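You operate a simulated robot arm through the tools that you are given. There is no shell and no other tool.

Carry out the task below with a simulated robot arm. There is one attempt and no reset: what you move stays moved.

JOB
Set the controls near the middle of the drawer bench. At the end: the store dial is turned to chill; the green call button is switched on; the blue call button is switched on; the grey call button is switched on; whatever was shut is shut again. Leave all else as you found it, and nothing knocked over.

The check looks at the end state, three seconds after you hand in, the way a careful person would. Anything else that was tipped, shoved, dropped, spilled or broken makes it a failure.

ROBOT AND FRAMES
A 6-joint arm with a two-finger parallel gripper, fixed in place. Base frame: the origin is at the foot of the arm, x ahead of it, y to its left, z up; the work surface is at about z = 0. Units: m, degrees, N and s.
With the tool pointing down near the work surface it reaches from about 0.24 to 0.58 m from the base axis. Its first joint turns from -166.0 to 166.0 degrees. Payload 1.5 kg.
Tool frame: the origin (TCP) lies between the finger pads and is the grasp point; the fingertips stand 0.03 m ahead of it; z points along the fingers, y is the line along which they close. The gripper opens to 0.08 m. The fingers are 0.017 m wide and 0.012 m thick; the gripper's body (0.04 by 0.082 m) begins 0.08 m behind the TCP.
Orientation is that of the tool frame in the base frame, as a unit quaternion [x, y, z, w]. With the fingers straight down and closing along the base's y, the tool's x points along the base's -x, its y along +y and its z along -z.

CONTROLS
- The arm moves only by the tool move_arm. Its argument "increments" is a list of rows, each an object (a shift or turn left out is 0, a gripper value left out holds the last) with "linear": the shift along the tool's x, y, z in m, a list of three; "turn": the turn, a rotation vector about the tool's x, y, z in degrees, a list of three; "claw": the finger opening in m, from 0 to 0.08. In form: [{"linear": [tx, ty, tz], "turn": [rx, ry, rz], "claw": claw}, ...]. A call has 1 to 20 rows; each row is the pose to reach, as a shift and turn from the pose commanded when the call began, along the tool's axes at that moment. A row lasts 0.2 s, in which the tool goes at most 0.05 m and 8.6 degrees; a call with a longer step from one row to the next is refused whole, and so is a gripper value outside its range. Where a pose cannot be reached the arm comes as near as it can. A force on the tool above 40 N (or 10 N above the force at the start of the call, whichever is more), or a blocked arm, ends the call early, and 0.2 s more pass. The fingers move at their own pace (about 0.072 m/s each) and stop on an object; they squeeze with about 23 N. The grip force told is the motor's: it shows also when the fingers shut on nothing. Time passes only in rows, and 0.2 s behind the last, so rows that repeat a pose let the fingers close. It gives the time, the measured TCP pose, the force on the tool (base axes), the opening and the grip force at its end, in the units of the frame above (readings bear some noise), with the torque about the TCP (base axes, N m) and any sound that the robot's microphone picked up, and new pictures: "views" is both (left out), scene, wrist or none.
- Cameras (640 x 400 px; columns grow to the right, rows downward): "scene" is fixed at [0.3973, -0.6478, 0.6276]; the picture's right is [0.95, 0.30, 0.00], its down [0.19, -0.61, -0.77] and it looks along [-0.23, 0.73, -0.64] (base axes); focal length 315 px, centre (320, 200). "wrist" rides on the gripper at [0.072, -0.007, -0.122] in the tool frame; the picture's right is [0.09, 1.00, 0.00], its down [-0.84, 0.08, -0.54] and it looks along [-0.54, 0.05, 0.84] (tool axes); focal length 238 px, centre (320, 200). There is no depth. A picture from a camera that has moved, and an enlarged one, comes with that camera's place and axes in the base frame and with its lens.
- close_up(camera, box): a new picture of the part [left, top, right, bottom] of that camera's present view, enlarged. No time passes.
- close_job(): hands the job in; it is judged then, once.

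Places have to be worked out from the pictures, the camera data and where the tool is seen. Open the gripper and draw the arm clear of the work before you hand the job in, unless the task says otherwise.

The tools are called after "Request:" by a JSON object that holds its "api" and its "payload". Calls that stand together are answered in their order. move_arm: Moves the arm, as the interface text tells. Its arguments: {"type":"object","properties":{"increments":{"type":"array"},"views":{"type":"string","enum":["both","scene","wrist","none"]}},"required":["increments"]} The other tools are called the same way: close_up (camera, box) takes an enlarged picture of a part of a camera's view; close_job () hands the job in.

At the start:

```text
time: 0.0
tcp_pos: [0.1772, -0.2823, 0.3252]
orientation: [0.001, 1.0, -0.002, 0.001]
force: [0.6, -0.2, 0.8]
torque: [0.01, 0.03, -0.02]
finger_gap: 0.08
grasp_force: 0.2
```

scene: 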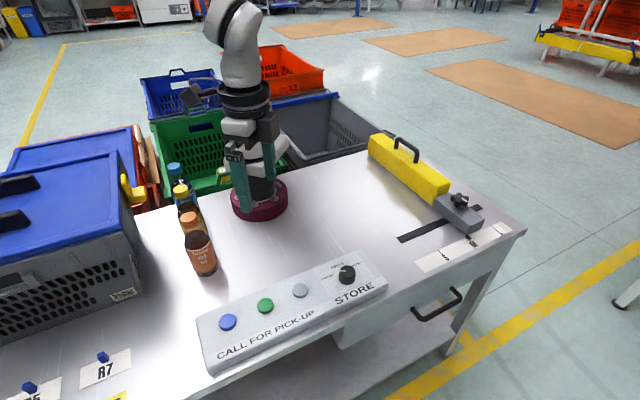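
wrist: 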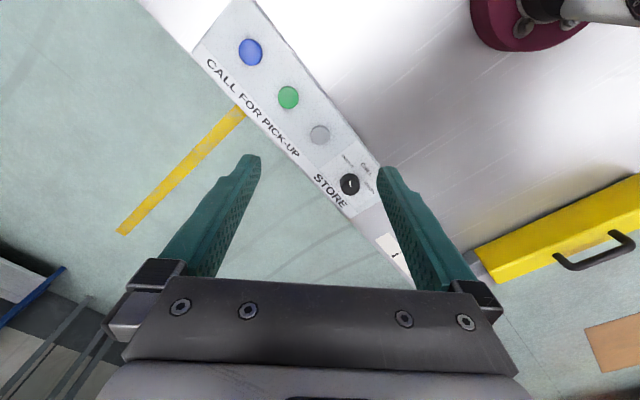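

I see a control panel with blue, green and grey buttons and a store dial near the bench edge. I'll zoom in on these before moving.

Request:
{"api": "close_up", "payload": {"camera": "scene", "box": [190, 240, 400, 380]}}

Request:
{"api": "close_up", "payload": {"camera": "scene", "box": [300, 240, 400, 310]}}

Request:
{"api": "close_up", "payload": {"camera": "wrist", "box": [190, 0, 420, 260]}}

Request:
{"api": "close_up", "payload": {"camera": "scene", "box": [360, 120, 540, 330]}}

```text
2.86 times, centred on (295, 310) of scene
camera zoom: at [0.3973, -0.6478, 0.6276], right [0.95, 0.3, 0.0], down [0.19, -0.61, -0.77], along [-0.23, 0.73, -0.64], focal length 900 px, centre (391, -114)
```

zoom: 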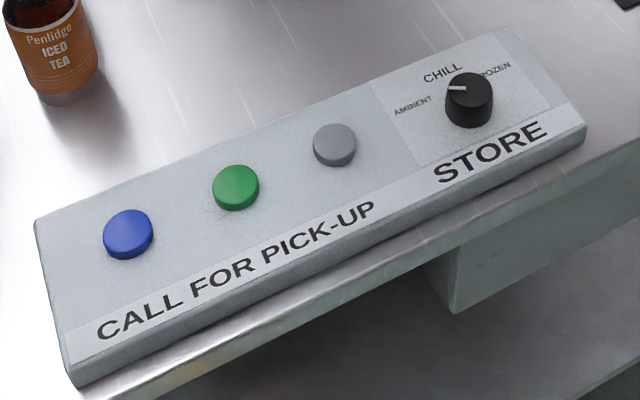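

```text
5.71 times, centred on (350, 275) of scene
camera zoom: at [0.3973, -0.6478, 0.6276], right [0.95, 0.3, 0.0], down [0.19, -0.61, -0.77], along [-0.23, 0.73, -0.64], focal length 1800 px, centre (149, -229)
```

zoom: 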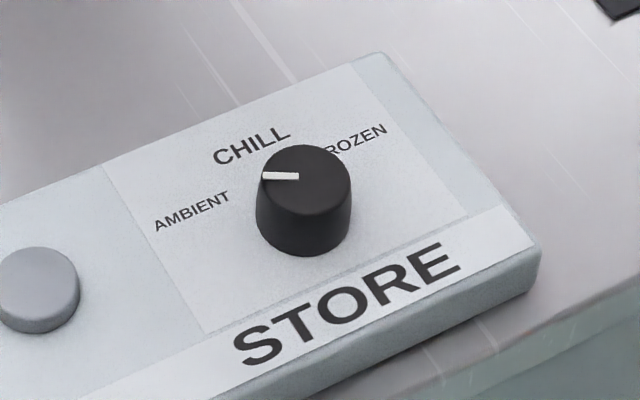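

```text
1.54 times, centred on (305, 130) of wrist
camera zoom: at [0.1044, -0.2893, 0.4477], right [-0.09, 1.0, 0.0], down [0.84, 0.08, 0.54], along [0.54, 0.05, -0.84], focal length 367 px, centre (343, 308)
```

zoom: 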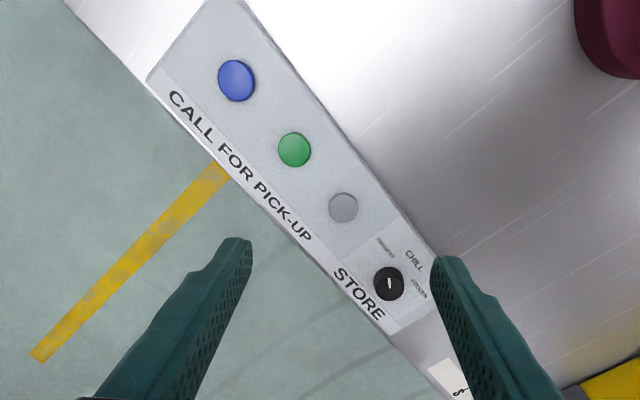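

```text
1.90 times, centred on (450, 225) of scene
camera zoom: at [0.3973, -0.6478, 0.6276], right [0.95, 0.3, 0.0], down [0.19, -0.61, -0.77], along [-0.23, 0.73, -0.64], focal length 600 px, centre (72, 152)
```

zoom: 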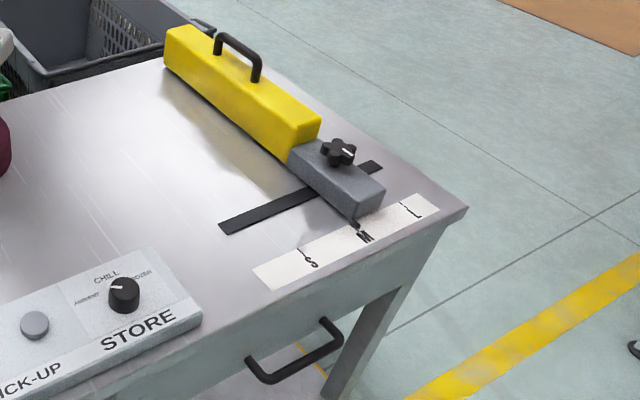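

The dial points to AMBIENT at about (0.320, -0.211). The buttons are at about blue (0.121, -0.390), green (0.178, -0.335) and grey (0.234, -0.280), with tops near z 0.03–0.04. I'll close the gripper and come down to a hover above green to refine these positions.

Request:
{"api": "move_arm", "payload": {"increments": [{"linear": [0, -0.013, 0.03], "claw": 0.0}, {"linear": [0, -0.026, 0.07], "claw": 0.0}, {"linear": [0, -0.04, 0.11], "claw": 0.0}, {"linear": [-0.001, -0.053, 0.15], "claw": 0.0}, {"linear": [-0.001, -0.053, 0.17], "claw": 0.0}, {"linear": [-0.001, -0.053, 0.17], "claw": 0.0}], "views": "both"}}

```text
time: 1.4
tcp_pos: [0.1766, -0.3367, 0.1576]
orientation: [0.0, 1.0, -0.001, 0.002]
force: [-0.4, -0.9, -0.4]
torque: [-0.02, 0.02, -0.03]
finger_gap: 0.0001
grasp_force: 21.2
camera wrist: at [0.105, -0.3417, 0.2793], right [-0.09, 1.0, 0.0], down [0.84, 0.08, 0.54], along [0.54, 0.05, -0.84], focal length 238 px, centre (320, 200)
```

scene: 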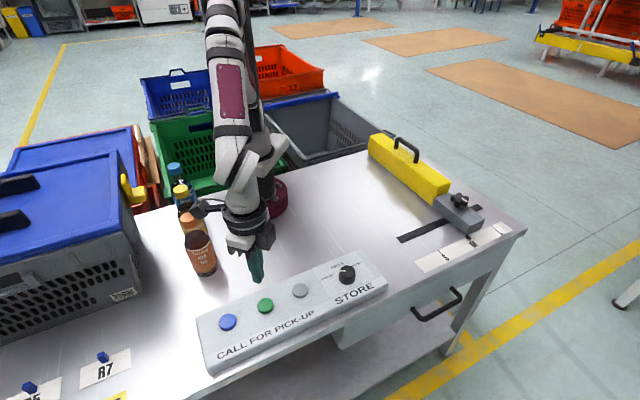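
wrist: 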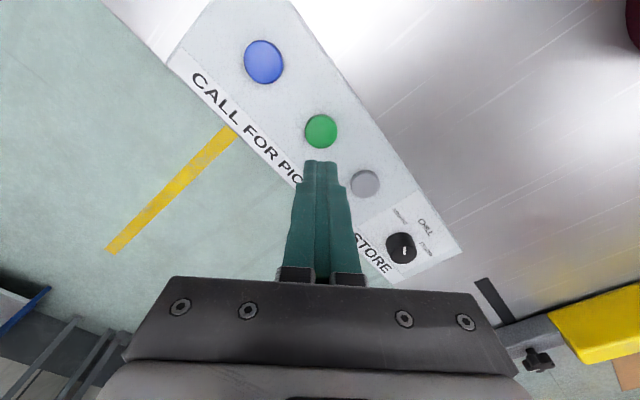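

The gripper is over green, with the tip at about z 0.128 and green at about (0.1775, -0.334). I'll lower it to just above the button and check the alignment before pressing.

Request:
{"api": "move_arm", "payload": {"increments": [{"linear": [-0.001, 0.002, 0.03]}, {"linear": [-0.001, 0.002, 0.06]}, {"linear": [-0.001, 0.002, 0.075]}, {"linear": [-0.001, 0.002, 0.075]}], "views": "both"}}

Request:
{"api": "close_up", "payload": {"camera": "scene", "box": [200, 240, 340, 340]}}

Request:
{"api": "close_up", "payload": {"camera": "wrist", "box": [220, 60, 460, 260]}}

```text
time: 2.4
tcp_pos: [0.1771, -0.3334, 0.0819]
orientation: [0.0, 1.0, 0.0, 0.0]
force: [0.5, -1.0, 0.2]
torque: [0.0, 0.01, -0.04]
finger_gap: 0.0001
grasp_force: 21.8
camera wrist: at [0.1048, -0.3396, 0.204], right [-0.09, 1.0, 0.0], down [0.84, 0.08, 0.54], along [0.54, 0.05, -0.84], focal length 238 px, centre (320, 200)
```

scene: 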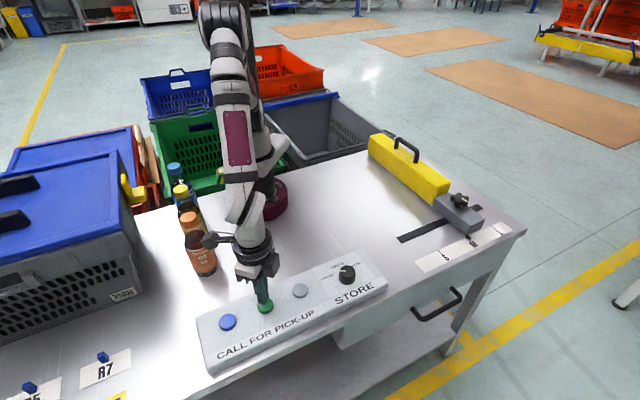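
wrist: 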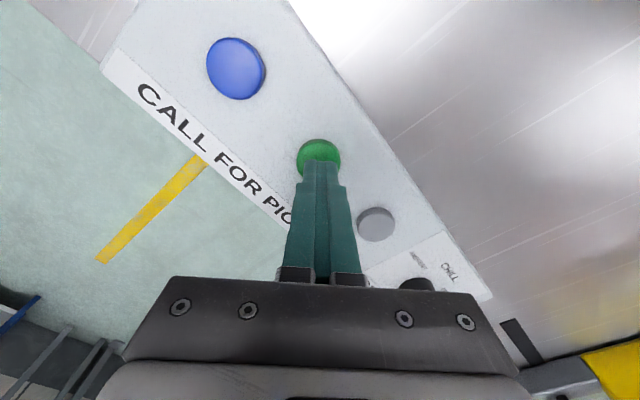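

```text
4.00 times, centred on (270, 290) of scene
camera zoom: at [0.3973, -0.6478, 0.6276], right [0.95, 0.3, 0.0], down [0.19, -0.61, -0.77], along [-0.23, 0.73, -0.64], focal length 1260 px, centre (520, -160)
```

zoom: 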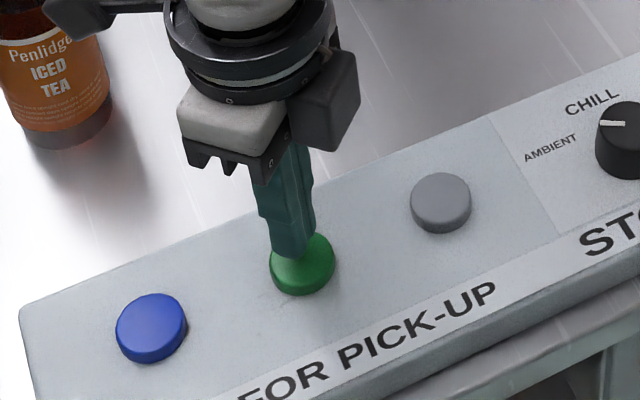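

```text
2.00 times, centred on (340, 160) of wrist
camera zoom: at [0.1048, -0.3396, 0.204], right [-0.09, 1.0, 0.0], down [0.84, 0.08, 0.54], along [0.54, 0.05, -0.84], focal length 477 px, centre (280, 280)
```

zoom: 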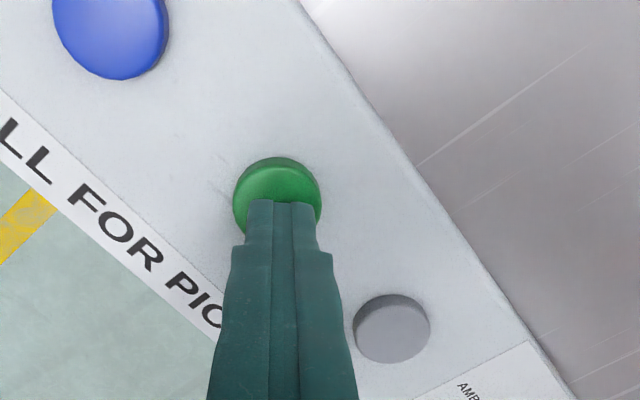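

The tip looks centred over green, a few millimetres above it. I'll press down slowly in 1.5 mm steps, watching the force and listening for a click.

Request:
{"api": "move_arm", "payload": {"increments": [{"linear": [0, 0, 0.0015]}, {"linear": [0, 0, 0.003]}, {"linear": [0, 0, 0.0045]}, {"linear": [0, 0, 0.006]}, {"linear": [0, 0, 0.0075]}, {"linear": [0, 0, 0.009]}], "views": "both"}}

```text
time: 3.8
tcp_pos: [0.1788, -0.3333, 0.0706]
orientation: [0.0, 1.0, 0.0, 0.0]
force: [-0.1, 0.7, 0.3]
torque: [-0.02, 0.03, -0.02]
finger_gap: 0.0
grasp_force: 21.6
camera wrist: at [0.1067, -0.3402, 0.1935], right [-0.09, 1.0, 0.0], down [0.84, 0.08, 0.54], along [0.54, 0.05, -0.84], focal length 238 px, centre (320, 200)
```

scene: 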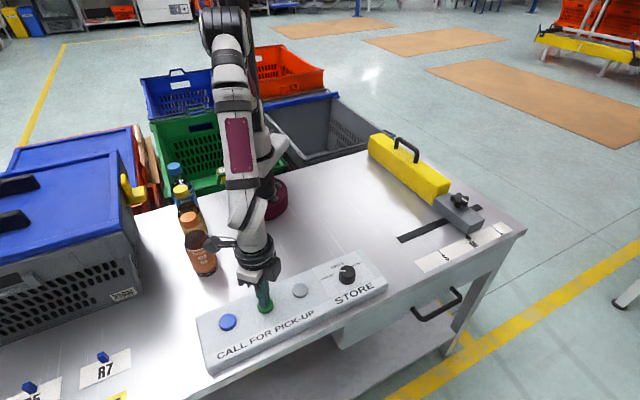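
wrist: 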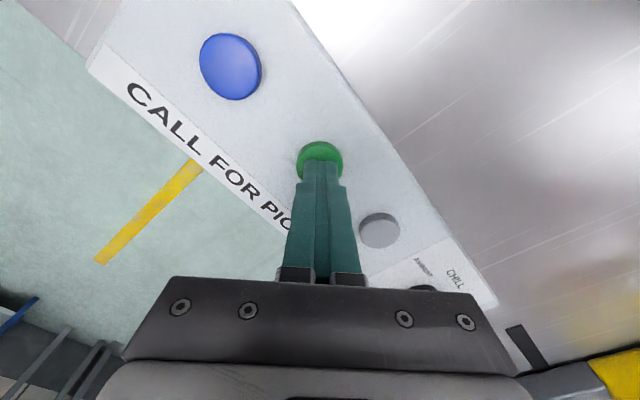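

No contact yet with the tip at about z 0.041. I'll keep going down slowly, taking only wrist pictures.

Request:
{"api": "move_arm", "payload": {"increments": [{"linear": [0, 0, 0.0015]}, {"linear": [0, 0, 0.003]}, {"linear": [0, 0, 0.0045]}, {"linear": [0, 0, 0.006]}], "views": "wrist"}}

```text
time: 4.8
tcp_pos: [0.1778, -0.3346, 0.0659]
orientation: [0.001, 1.0, 0.0, 0.001]
force: [-5.0, 2.0, 11.4]
torque: [0.1, 0.14, 0.04]
finger_gap: 0.0004
grasp_force: 21.3
heard: click
camera wrist: at [0.1065, -0.3402, 0.1883], right [-0.09, 1.0, 0.0], down [0.84, 0.08, 0.54], along [0.54, 0.05, -0.84], focal length 238 px, centre (320, 200)
```

wrist: 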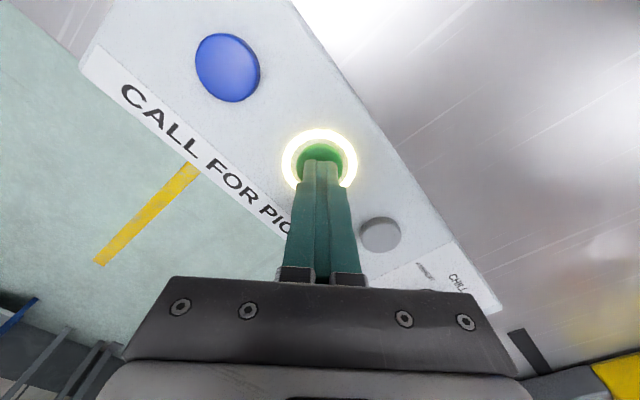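

It clicked at about 11 N and a light ring came on around green. The tip was at about z 0.036. I'll lift straight up and check that the ring stays lit.

Request:
{"api": "move_arm", "payload": {"increments": [{"linear": [0, 0, -0.01]}, {"linear": [0, 0, -0.04]}, {"linear": [0, 0, -0.06]}, {"linear": [0, 0, -0.06]}], "views": "both"}}

```text
time: 5.8
tcp_pos: [0.1784, -0.335, 0.127]
orientation: [0.0, 1.0, 0.0, 0.001]
force: [-0.3, 0.6, 0.6]
torque: [-0.01, 0.03, -0.03]
finger_gap: 0.0001
grasp_force: 21.5
camera wrist: at [0.1068, -0.3408, 0.2491], right [-0.09, 1.0, 0.0], down [0.84, 0.08, 0.54], along [0.54, 0.05, -0.84], focal length 238 px, centre (320, 200)
```

scene: 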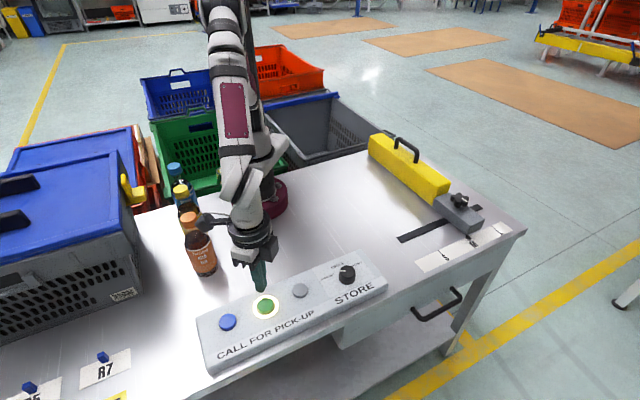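
wrist: 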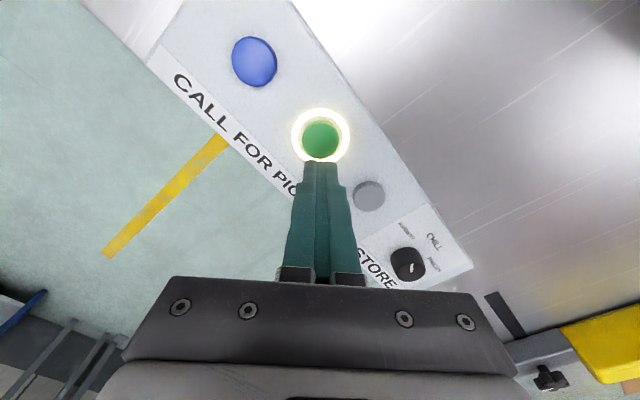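

Green stays lit. I'll go to blue at about (0.121, -0.390) at this height, then lower to a few centimetres above it.

Request:
{"api": "move_arm", "payload": {"increments": [{"linear": [0.019, -0.018, 0]}, {"linear": [0.038, -0.037, 0]}, {"linear": [0.057, -0.055, 0]}, {"linear": [0.057, -0.055, 0.02]}, {"linear": [0.057, -0.055, 0.045]}, {"linear": [0.057, -0.055, 0.045]}], "views": "both"}}

Request:
{"api": "close_up", "payload": {"camera": "wrist", "box": [220, 60, 460, 260]}}

Request:
{"api": "close_up", "payload": {"camera": "scene", "box": [160, 230, 320, 350]}}

```text
time: 7.2
tcp_pos: [0.1211, -0.3898, 0.0784]
orientation: [0.0, 1.0, -0.001, 0.001]
force: [-0.8, -0.6, -0.9]
torque: [-0.02, -0.02, 0.01]
finger_gap: 0.0001
grasp_force: 21.7
camera wrist: at [0.049, -0.3952, 0.2007], right [-0.09, 1.0, 0.0], down [0.84, 0.08, 0.54], along [0.54, 0.05, -0.84], focal length 238 px, centre (320, 200)
```

scene: 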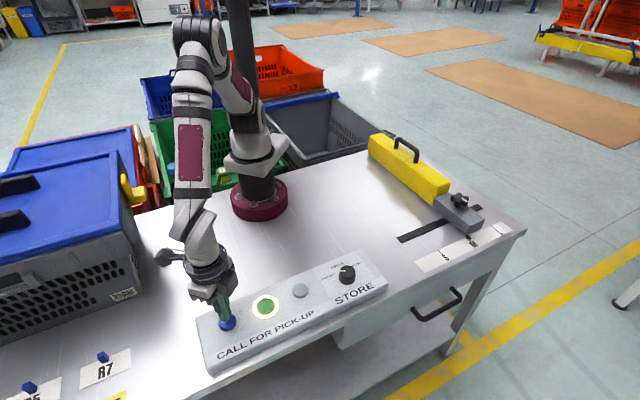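
wrist: 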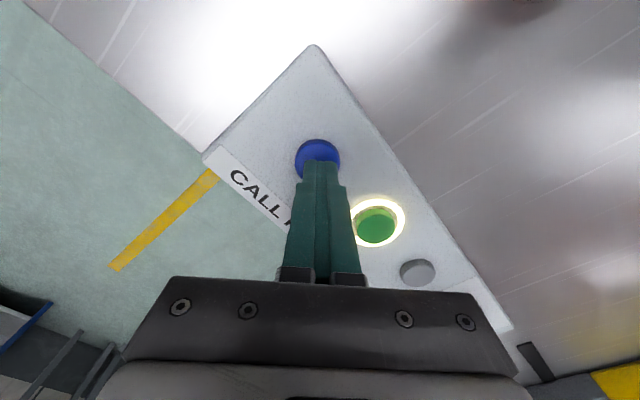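

```text
2.00 times, centred on (340, 160) of wrist
camera zoom: at [0.049, -0.3952, 0.2007], right [-0.09, 1.0, 0.0], down [0.84, 0.08, 0.54], along [0.54, 0.05, -0.84], focal length 477 px, centre (280, 280)
```

zoom: 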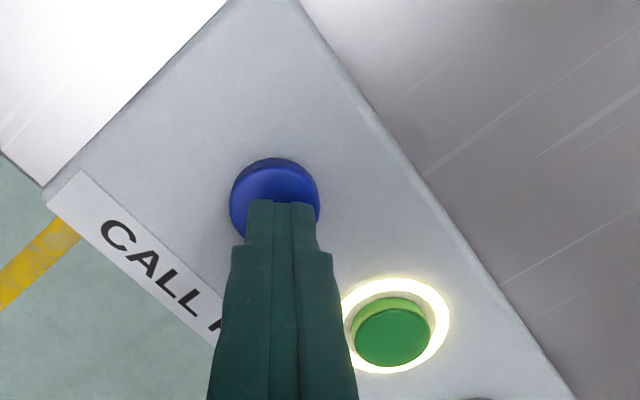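

```text
3.33 times, centred on (240, 290) of scene
camera zoom: at [0.3973, -0.6478, 0.6276], right [0.95, 0.3, 0.0], down [0.19, -0.61, -0.77], along [-0.23, 0.73, -0.64], focal length 1050 px, centre (587, -100)
```

zoom: 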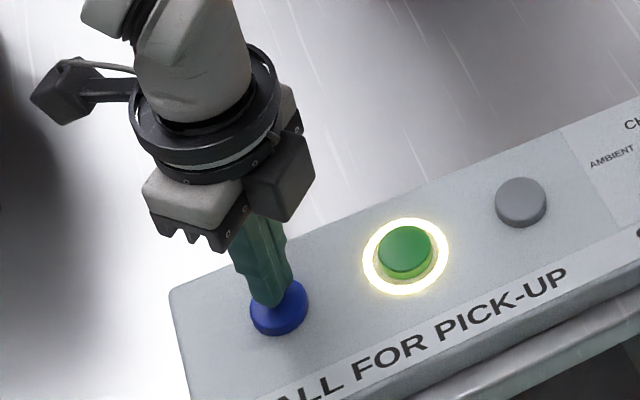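

The tip is centred on blue at TCP z 0.078. I'll lower it to the click depth found on green, TCP about 0.066, in small steps.

Request:
{"api": "move_arm", "payload": {"increments": [{"linear": [0, 0, 0.003]}, {"linear": [0, 0, 0.006]}, {"linear": [0, 0, 0.008]}, {"linear": [0, 0, 0.0095]}, {"linear": [0, 0, 0.011]}, {"linear": [0, 0, 0.012]}], "views": "wrist"}}

```text
time: 8.6
tcp_pos: [0.1215, -0.389, 0.0673]
orientation: [0.001, 1.0, -0.001, 0.001]
force: [-0.8, 0.2, 3.1]
torque: [-0.05, 0.05, 0.01]
finger_gap: 0.0
grasp_force: 21.1
heard: click
camera wrist: at [0.0496, -0.3952, 0.1903], right [-0.09, 1.0, 0.0], down [0.84, 0.08, 0.54], along [0.54, 0.05, -0.84], focal length 238 px, centre (320, 200)
```

wrist: 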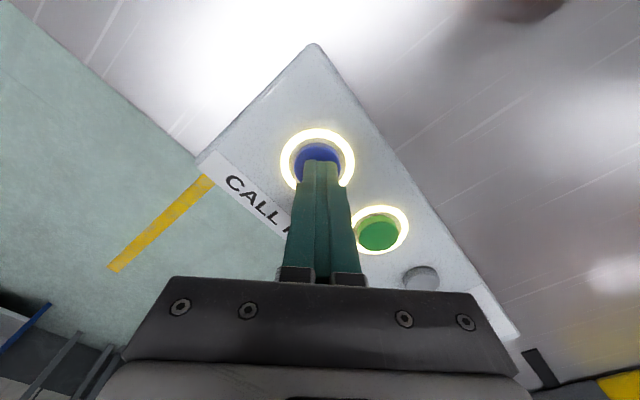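

Blue clicked and its ring is lit. I'll lift straight up and carry on above the buttons to grey at about (0.233, -0.279).

Request:
{"api": "move_arm", "payload": {"increments": [{"linear": [0, 0, -0.01]}, {"linear": [0, 0, -0.04]}, {"linear": [0, 0, -0.06]}, {"linear": [-0.028, 0.0275, -0.06]}, {"linear": [-0.056, 0.055, -0.06]}, {"linear": [-0.084, 0.0825, -0.06]}, {"linear": [-0.1115, 0.11, -0.06]}, {"linear": [-0.1115, 0.11, -0.06]}], "views": "both"}}

Request:
{"api": "close_up", "payload": {"camera": "wrist", "box": [220, 60, 460, 260]}}

Request:
{"api": "close_up", "payload": {"camera": "scene", "box": [140, 140, 420, 380]}}

```text
time: 10.4
tcp_pos: [0.2369, -0.2781, 0.1286]
orientation: [0.0, 1.0, -0.001, 0.001]
force: [-0.7, 0.4, 0.2]
torque: [-0.02, 0.0, 0.02]
finger_gap: 0.0
grasp_force: 21.0
camera wrist: at [0.164, -0.2847, 0.2512], right [-0.09, 1.0, 0.0], down [0.84, 0.08, 0.54], along [0.54, 0.05, -0.84], focal length 238 px, centre (320, 200)
```

scene: 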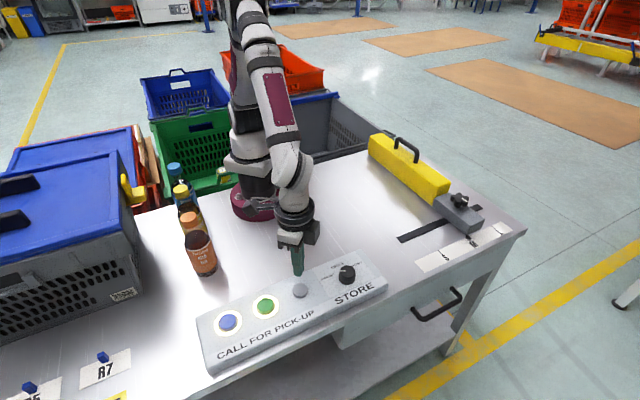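
wrist: 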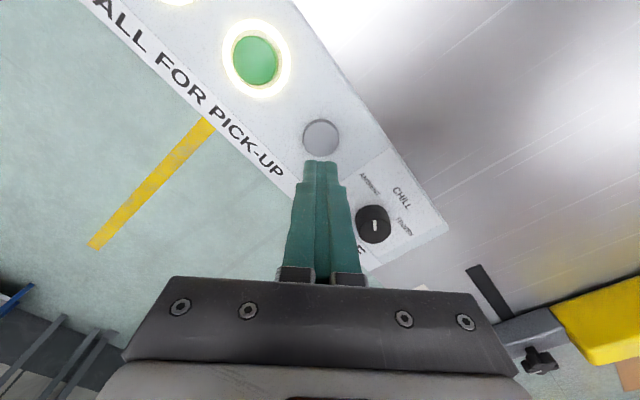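

```text
2.00 times, centred on (340, 160) of wrist
camera zoom: at [0.164, -0.2847, 0.2512], right [-0.09, 1.0, 0.0], down [0.84, 0.08, 0.54], along [0.54, 0.05, -0.84], focal length 477 px, centre (280, 280)
```

zoom: 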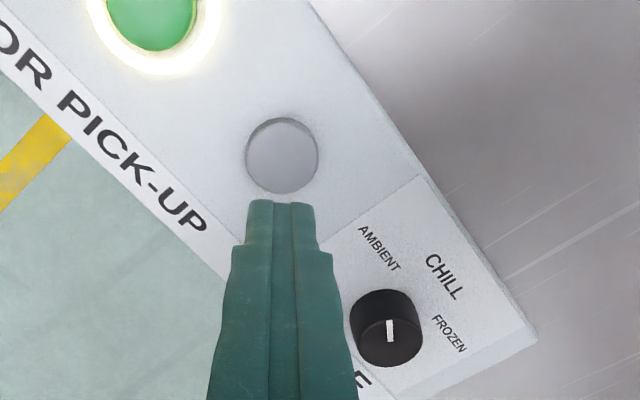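

```text
1.67 times, centred on (280, 260) of scene
camera zoom: at [0.3973, -0.6478, 0.6276], right [0.95, 0.3, 0.0], down [0.19, -0.61, -0.77], along [-0.23, 0.73, -0.64], focal length 525 px, centre (387, 100)
```

zoom: 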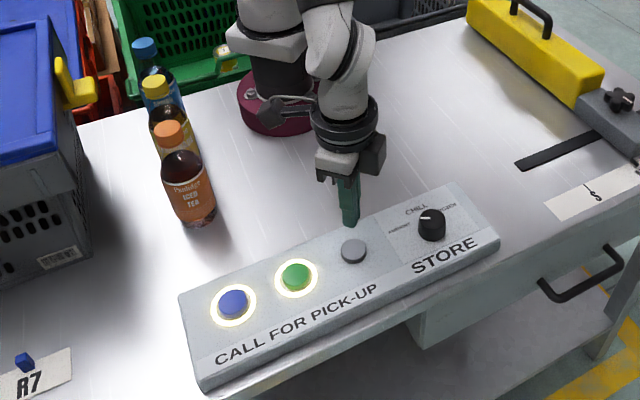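

The bottles are upright, and the blue and green rings are both lit. Grey is lined up under the tip at the same image offset green had, so I'll go down and press it gently.

Request:
{"api": "move_arm", "payload": {"increments": [{"linear": [0, 0, 0.025]}, {"linear": [0, 0, 0.045]}, {"linear": [0, 0, 0.052]}, {"linear": [0, 0, 0.055]}, {"linear": [0, 0, 0.057]}, {"linear": [0, 0, 0.0585]}, {"linear": [0, 0, 0.06]}], "views": "wrist"}}

```text
time: 12.0
tcp_pos: [0.233, -0.2794, 0.0682]
orientation: [0.0, 1.0, -0.001, 0.001]
force: [-0.9, 0.1, 1.8]
torque: [0.01, 0.05, -0.03]
finger_gap: 0.0002
grasp_force: 21.5
heard: click
camera wrist: at [0.1614, -0.2853, 0.1913], right [-0.09, 1.0, 0.0], down [0.84, 0.08, 0.54], along [0.54, 0.05, -0.84], focal length 238 px, centre (320, 200)
```

wrist: 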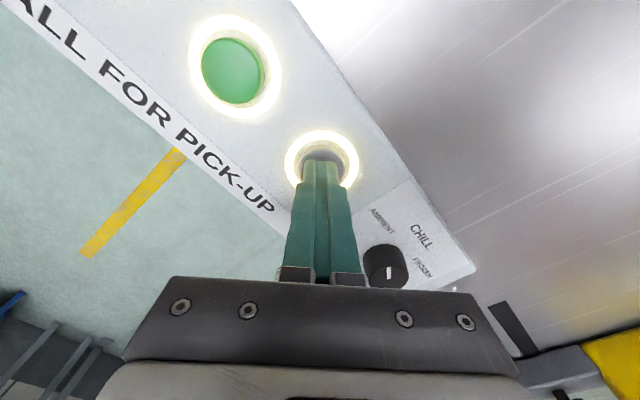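

Grey clicked and its ring is lit. I'll lift, open the gripper and go above the dial at about (0.318, -0.213) to get its position accurately.

Request:
{"api": "move_arm", "payload": {"increments": [{"linear": [0, 0, -0.01]}, {"linear": [0, 0, -0.045]}, {"linear": [0, 0, -0.085], "claw": 0.0}, {"linear": [-0.028, 0.022, -0.09], "claw": 0.04}, {"linear": [-0.056, 0.044, -0.09], "claw": 0.08}, {"linear": [-0.084, 0.066, -0.09], "claw": 0.08}, {"linear": [-0.084, 0.066, -0.09], "claw": 0.08}, {"linear": [-0.084, 0.066, -0.09], "claw": 0.08}], "views": "both"}}

Request:
{"api": "close_up", "payload": {"camera": "wrist", "box": [220, 60, 460, 260]}}

Request:
{"api": "close_up", "payload": {"camera": "scene", "box": [190, 220, 430, 380]}}

```text
time: 13.8
tcp_pos: [0.3162, -0.2132, 0.1578]
orientation: [-0.001, 1.0, 0.0, 0.0]
force: [1.2, 0.2, 1.4]
torque: [0.03, 0.01, 0.01]
finger_gap: 0.0799
grasp_force: 0.1
camera wrist: at [0.2446, -0.2195, 0.281], right [-0.09, 1.0, 0.0], down [0.84, 0.08, 0.54], along [0.54, 0.05, -0.84], focal length 238 px, centre (320, 200)
```

scene: 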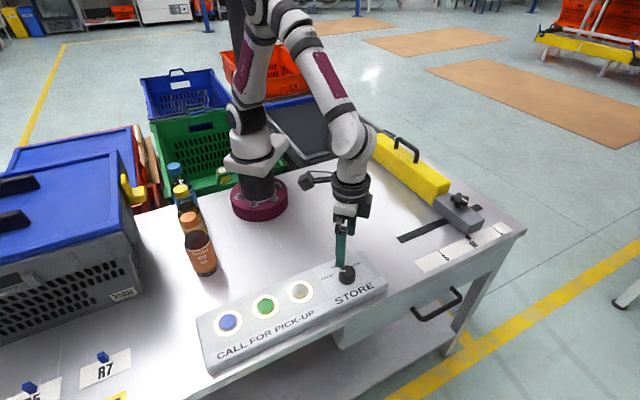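
wrist: 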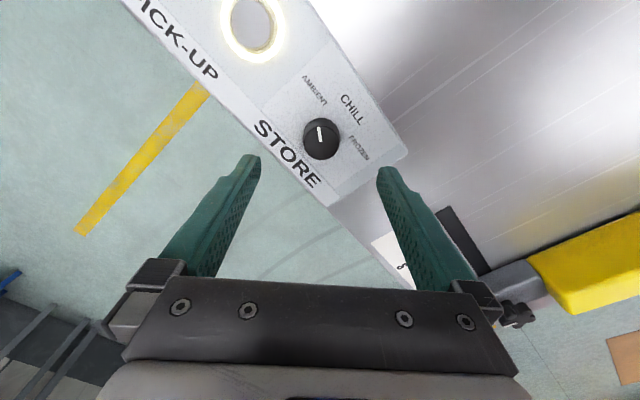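

```text
2.00 times, centred on (340, 160) of wrist
camera zoom: at [0.2446, -0.2195, 0.281], right [-0.09, 1.0, 0.0], down [0.84, 0.08, 0.54], along [0.54, 0.05, -0.84], focal length 477 px, centre (280, 280)
```

zoom: 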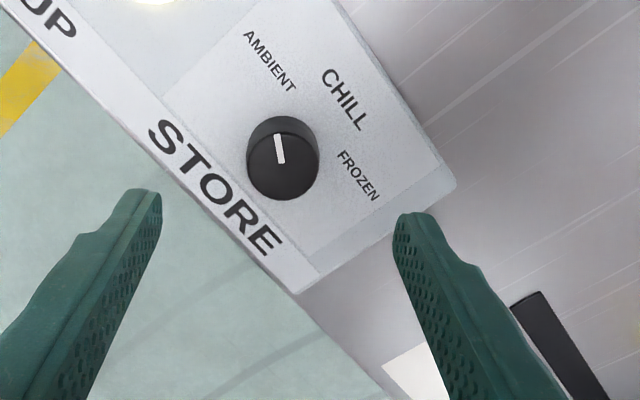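

```text
2.50 times, centred on (310, 300) of scene
camera zoom: at [0.3973, -0.6478, 0.6276], right [0.95, 0.3, 0.0], down [0.19, -0.61, -0.77], along [-0.23, 0.73, -0.64], focal length 787 px, centre (345, -50)
```

zoom: 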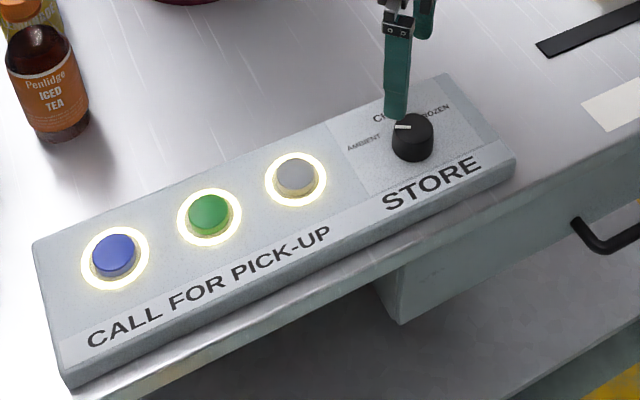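

All three rings are lit and the dial still points at AMBIENT. I put its centre at about (0.3208, -0.2122) and its top at about z 0.056, and CHILL is about 60° clockwise seen from above. I'll pre-turn the tool 30° counter-clockwise, line up and lower part way.

Request:
{"api": "move_arm", "payload": {"increments": [{"linear": [-0.0045, 0.001, 0], "turn": [0, 0, -7.5], "claw": 0.08}, {"linear": [-0.0045, 0.001, 0.01], "turn": [0, 0, -15]}, {"linear": [-0.0045, 0.001, 0.025], "turn": [0, 0, -22.5]}, {"linear": [-0.0045, 0.001, 0.045], "turn": [0, 0, -30]}, {"linear": [-0.0045, 0.001, 0.055], "turn": [0, 0, -30]}, {"linear": [-0.0045, 0.001, 0.055], "turn": [0, 0, -30]}, {"linear": [-0.0045, 0.001, 0.055], "turn": [0, 0, -30]}], "views": "both"}}

Request:
{"api": "close_up", "payload": {"camera": "wrist", "box": [200, 60, 440, 260]}}

Request:
{"api": "close_up", "payload": {"camera": "scene", "box": [290, 220, 410, 310]}}

```text
time: 15.4
tcp_pos: [0.3216, -0.2125, 0.1033]
orientation: [-0.258, 0.966, -0.001, 0.001]
force: [0.5, 0.0, -0.1]
torque: [0.01, 0.0, -0.01]
finger_gap: 0.0798
grasp_force: 0.0
camera wrist: at [0.2629, -0.2539, 0.2264], right [-0.58, 0.82, 0.0], down [0.68, 0.49, 0.54], along [0.44, 0.31, -0.84], focal length 238 px, centre (320, 200)
```

scene: 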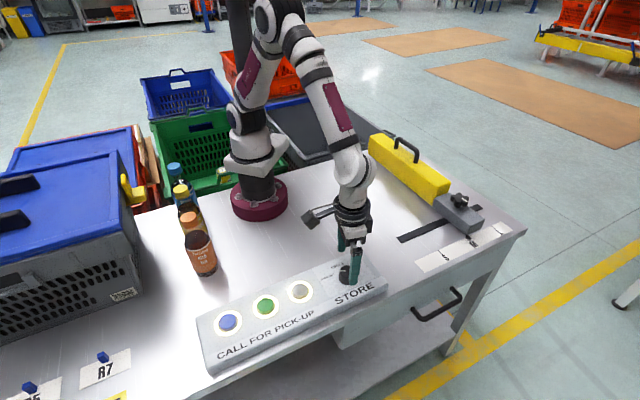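
wrist: 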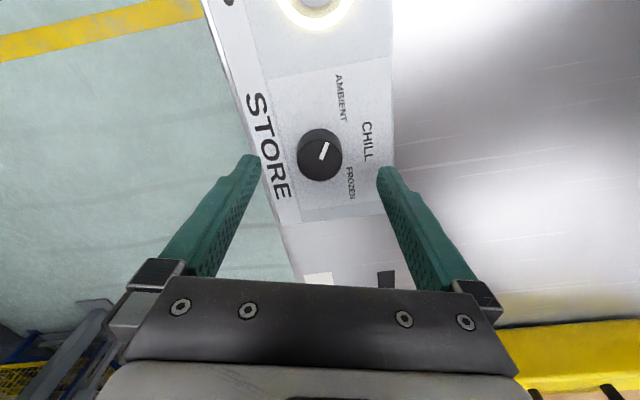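

```text
2.00 times, centred on (320, 160) of wrist
camera zoom: at [0.2629, -0.2539, 0.2264], right [-0.58, 0.82, 0.0], down [0.68, 0.49, 0.54], along [0.44, 0.31, -0.84], focal length 477 px, centre (320, 280)
```

zoom: 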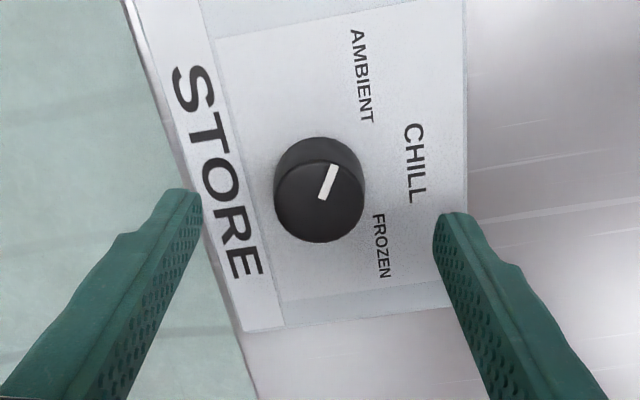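

```text
4.44 times, centred on (350, 265) of scene
camera zoom: at [0.3973, -0.6478, 0.6276], right [0.95, 0.3, 0.0], down [0.19, -0.61, -0.77], along [-0.23, 0.73, -0.64], focal length 1400 px, centre (187, -89)
```

zoom: 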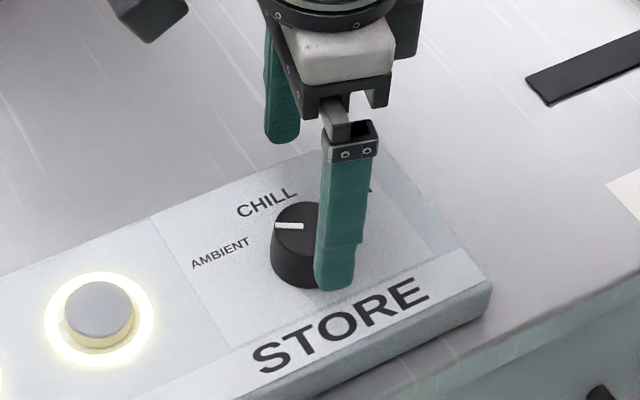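

The knob sits midway between the fingers and the fingertips are clear of everything. I'll lower 34 mm, so the tips end at about z 0.039, still with the gripper open.

Request:
{"api": "move_arm", "payload": {"increments": [{"linear": [-0.001, 0, 0.012]}, {"linear": [-0.001, 0, 0.022]}, {"linear": [-0.001, 0, 0.029]}, {"linear": [-0.001, 0, 0.034]}, {"linear": [-0.001, 0, 0.034]}], "views": "both"}}

Request:
{"api": "close_up", "payload": {"camera": "scene", "box": [290, 220, 410, 310]}}

Request:
{"api": "close_up", "payload": {"camera": "wrist", "box": [200, 100, 440, 300]}}

```text
time: 16.6
tcp_pos: [0.32, -0.2136, 0.07]
orientation: [-0.259, 0.966, 0.0, 0.002]
force: [0.1, 0.6, 0.4]
torque: [0.02, 0.0, 0.0]
finger_gap: 0.0798
grasp_force: 0.0
camera wrist: at [0.2623, -0.2538, 0.193], right [-0.58, 0.82, 0.0], down [0.68, 0.49, 0.54], along [0.44, 0.31, -0.84], focal length 238 px, centre (320, 200)
```

scene: 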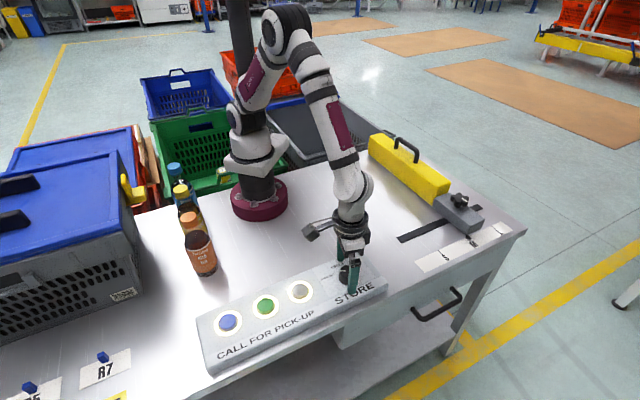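
wrist: 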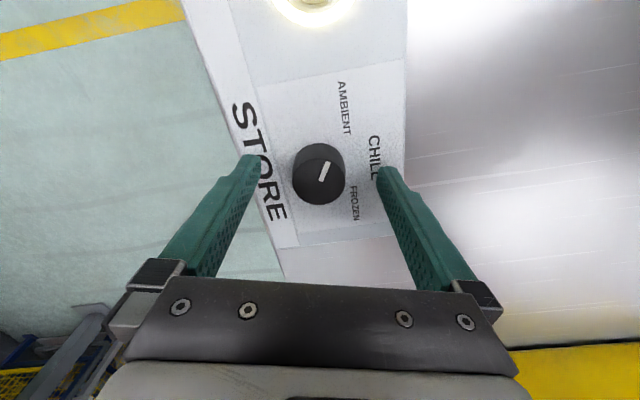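

```text
4.44 times, centred on (350, 265) of scene
camera zoom: at [0.3973, -0.6478, 0.6276], right [0.95, 0.3, 0.0], down [0.19, -0.61, -0.77], along [-0.23, 0.73, -0.64], focal length 1400 px, centre (187, -89)
```

zoom: 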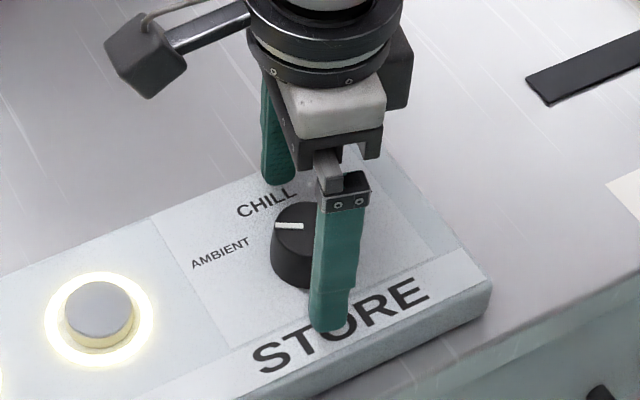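

```text
2.00 times, centred on (320, 200) of wrist
camera zoom: at [0.2623, -0.2538, 0.193], right [-0.58, 0.82, 0.0], down [0.68, 0.49, 0.54], along [0.44, 0.31, -0.84], focal length 477 px, centre (320, 200)
```

zoom: 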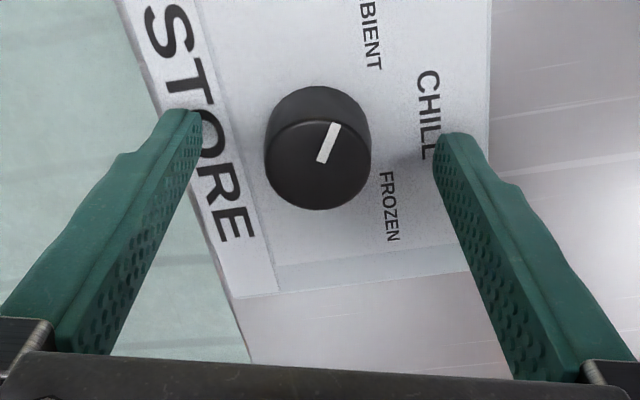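

The knob is centred between the fingers with no contact. I'll close on it now.

Request:
{"api": "move_arm", "payload": {"increments": [{"claw": 0.05}, {"claw": 0.04}, {"claw": 0.02}, {"claw": 0.02}, {"claw": 0.02}], "views": "both"}}

Request:
{"api": "close_up", "payload": {"camera": "wrist", "box": [200, 100, 440, 300]}}

```text
time: 17.8
tcp_pos: [0.3212, -0.213, 0.0702]
orientation: [-0.259, 0.966, -0.001, 0.001]
force: [3.3, -8.4, -6.0]
torque: [-0.28, -0.13, 0.0]
finger_gap: 0.0356
grasp_force: 42.3
camera wrist: at [0.2624, -0.2541, 0.1931], right [-0.58, 0.82, 0.0], down [0.68, 0.49, 0.54], along [0.44, 0.31, -0.84], focal length 238 px, centre (320, 200)
```

scene: 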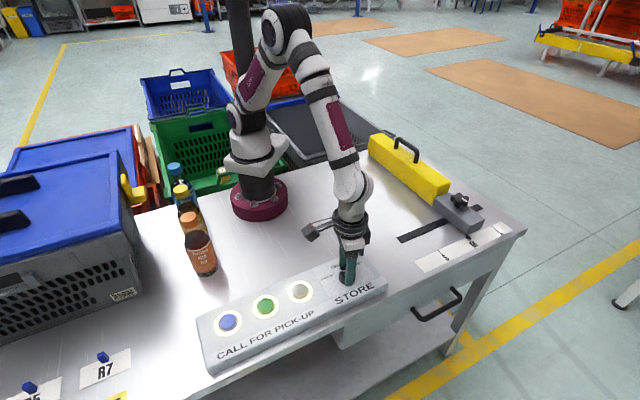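
wrist: 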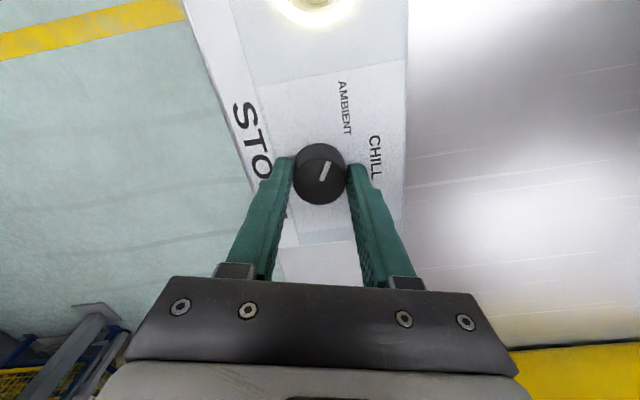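

```text
2.00 times, centred on (320, 200) of wrist
camera zoom: at [0.2624, -0.2541, 0.1931], right [-0.58, 0.82, 0.0], down [0.68, 0.49, 0.54], along [0.44, 0.31, -0.84], focal length 477 px, centre (320, 200)
```

zoom: 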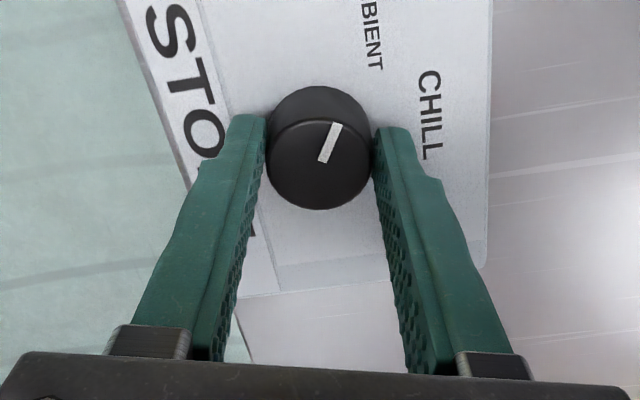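

The knob is gripped at a gap of 0.0356. I'll turn 30° clockwise seen from above (+tool z) and check that the pointer follows.

Request:
{"api": "move_arm", "payload": {"increments": [{"linear": [0, -0.0005, 0], "turn": [0, 0, 5]}, {"linear": [0, -0.0005, 0], "turn": [0, 0, 10]}, {"linear": [0, -0.0005, 0], "turn": [0, 0, 15]}, {"linear": [0, -0.0005, 0], "turn": [0, 0, 20]}, {"linear": [0, -0.0005, 0], "turn": [0, 0, 25]}, {"linear": [0, -0.0005, 0], "turn": [0, 0, 30]}], "views": "both"}}

Request:
{"api": "close_up", "payload": {"camera": "wrist", "box": [200, 100, 440, 300]}}

```text
time: 18.4
tcp_pos: [0.3217, -0.2126, 0.07]
orientation: [-0.184, 0.983, 0.0, -0.001]
force: [-4.7, -1.0, 5.6]
torque: [-0.06, -0.12, -0.01]
finger_gap: 0.0358
grasp_force: 42.7
stopped in row 2: the force on the tool passed its limit at 44 N (the readings are from after the stop); the commanded pose is now the measured one
camera wrist: at [0.2571, -0.2443, 0.1933], right [-0.45, 0.9, 0.0], down [0.75, 0.37, 0.54], along [0.48, 0.24, -0.84], focal length 238 px, centre (320, 200)
```

scene: 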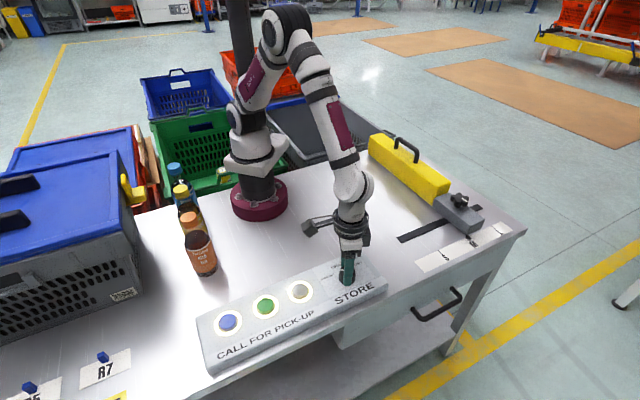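
wrist: 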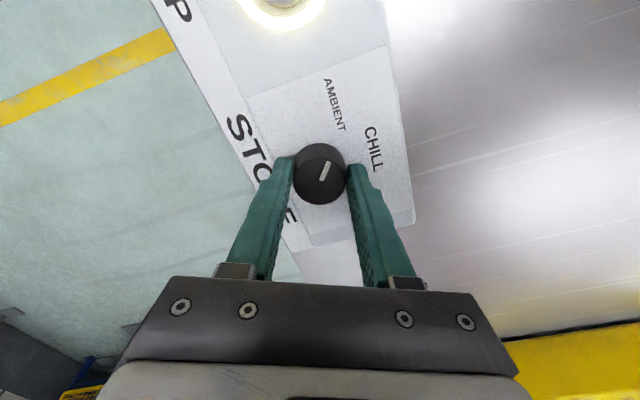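

```text
2.00 times, centred on (320, 200) of wrist
camera zoom: at [0.2571, -0.2443, 0.1933], right [-0.45, 0.9, 0.0], down [0.75, 0.37, 0.54], along [0.48, 0.24, -0.84], focal length 477 px, centre (320, 200)
```

zoom: 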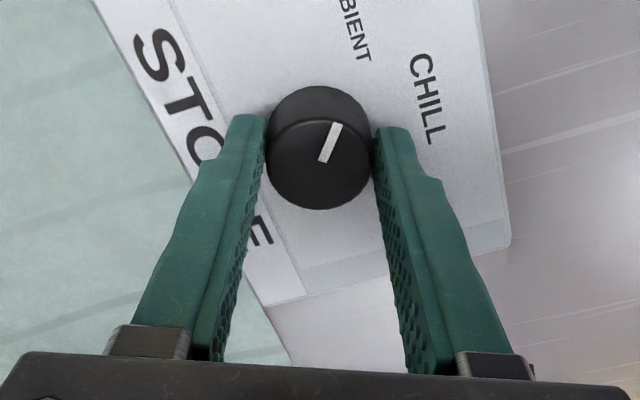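

The pointer followed the gripper by about 9°, then the call stopped on a brief lateral force peak. The remaining forces are small. I'll carry on in finer 2.5° steps.

Request:
{"api": "move_arm", "payload": {"increments": [{"turn": [0, 0, 1.5], "claw": 0.032}, {"turn": [0, 0, 3.5], "claw": 0.032}, {"turn": [0, 0, 6], "claw": 0.032}, {"turn": [0, 0, 8.5], "claw": 0.032}, {"turn": [0, 0, 11], "claw": 0.032}, {"turn": [0, 0, 13.5], "claw": 0.032}, {"turn": [0, 0, 16], "claw": 0.032}, {"turn": [0, 0, 18.5], "claw": 0.032}, {"turn": [0, 0, 21], "claw": 0.032}], "views": "wrist"}}

Request:
{"api": "close_up", "payload": {"camera": "wrist", "box": [200, 100, 440, 300]}}

```text
time: 20.4
tcp_pos: [0.321, -0.212, 0.0695]
orientation: [-0.012, 1.0, 0.001, -0.001]
force: [-3.3, 1.5, 6.3]
torque: [0.03, -0.17, -0.02]
finger_gap: 0.0359
grasp_force: 42.1
stopped in row 9: the force on the tool passed its limit at 44 N (the readings are from after the stop); the commanded pose is now the measured one
camera wrist: at [0.2499, -0.2195, 0.1933], right [-0.11, 0.99, 0.0], down [0.84, 0.1, 0.54], along [0.54, 0.06, -0.84], focal length 238 px, centre (320, 200)
```

wrist: 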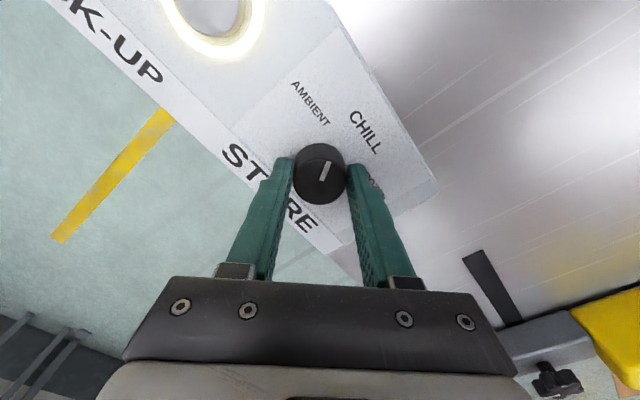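

```text
2.00 times, centred on (320, 200) of wrist
camera zoom: at [0.2499, -0.2195, 0.1933], right [-0.11, 0.99, 0.0], down [0.84, 0.1, 0.54], along [0.54, 0.06, -0.84], focal length 477 px, centre (320, 200)
```

zoom: 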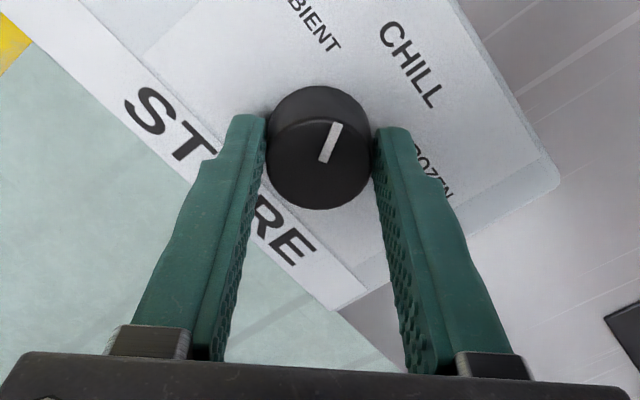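

The pointer has turned about 28.6° in total with no slip, so about 31–32° remain. I'll do another 16° slowly, staying under the force limit.

Request:
{"api": "move_arm", "payload": {"increments": [{"turn": [0, 0, 2]}, {"turn": [0, 0, 4]}, {"turn": [0, 0, 6]}, {"turn": [0, 0, 8]}, {"turn": [0, 0, 10]}, {"turn": [0, 0, 12]}, {"turn": [0, 0, 14]}, {"turn": [0, 0, 16]}], "views": "wrist"}}

Request:
{"api": "close_up", "payload": {"camera": "wrist", "box": [200, 100, 440, 300]}}

```text
time: 22.3
tcp_pos: [0.321, -0.2111, 0.07]
orientation: [0.128, 0.992, 0.002, -0.002]
force: [0.4, 1.5, -1.2]
torque: [0.13, -0.05, 0.01]
finger_gap: 0.0361
grasp_force: 43.2
stopped in row 8: the force on the tool passed its limit at 41 N (the readings are from after the stop); the commanded pose is now the measured one
camera wrist: at [0.2505, -0.1988, 0.1933], right [0.16, 0.99, 0.0], down [0.83, -0.14, 0.54], along [0.53, -0.09, -0.84], focal length 238 px, centre (320, 200)
```

wrist: 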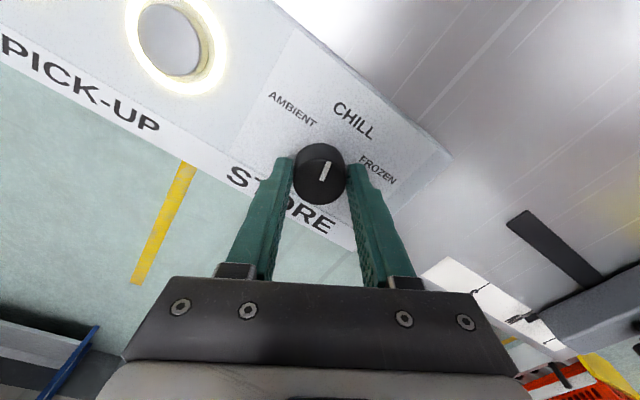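

```text
2.00 times, centred on (320, 200) of wrist
camera zoom: at [0.2505, -0.1988, 0.1933], right [0.16, 0.99, 0.0], down [0.83, -0.14, 0.54], along [0.53, -0.09, -0.84], focal length 477 px, centre (320, 200)
```

zoom: 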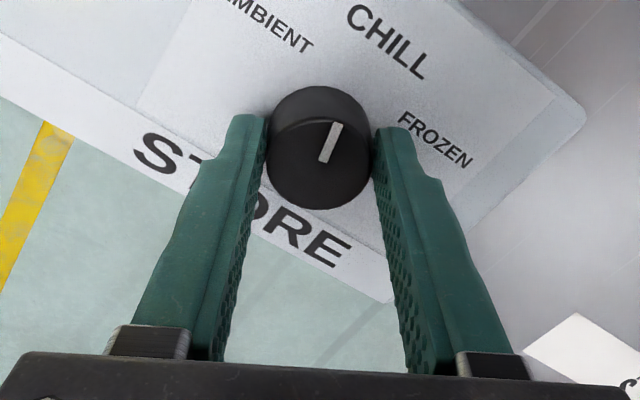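

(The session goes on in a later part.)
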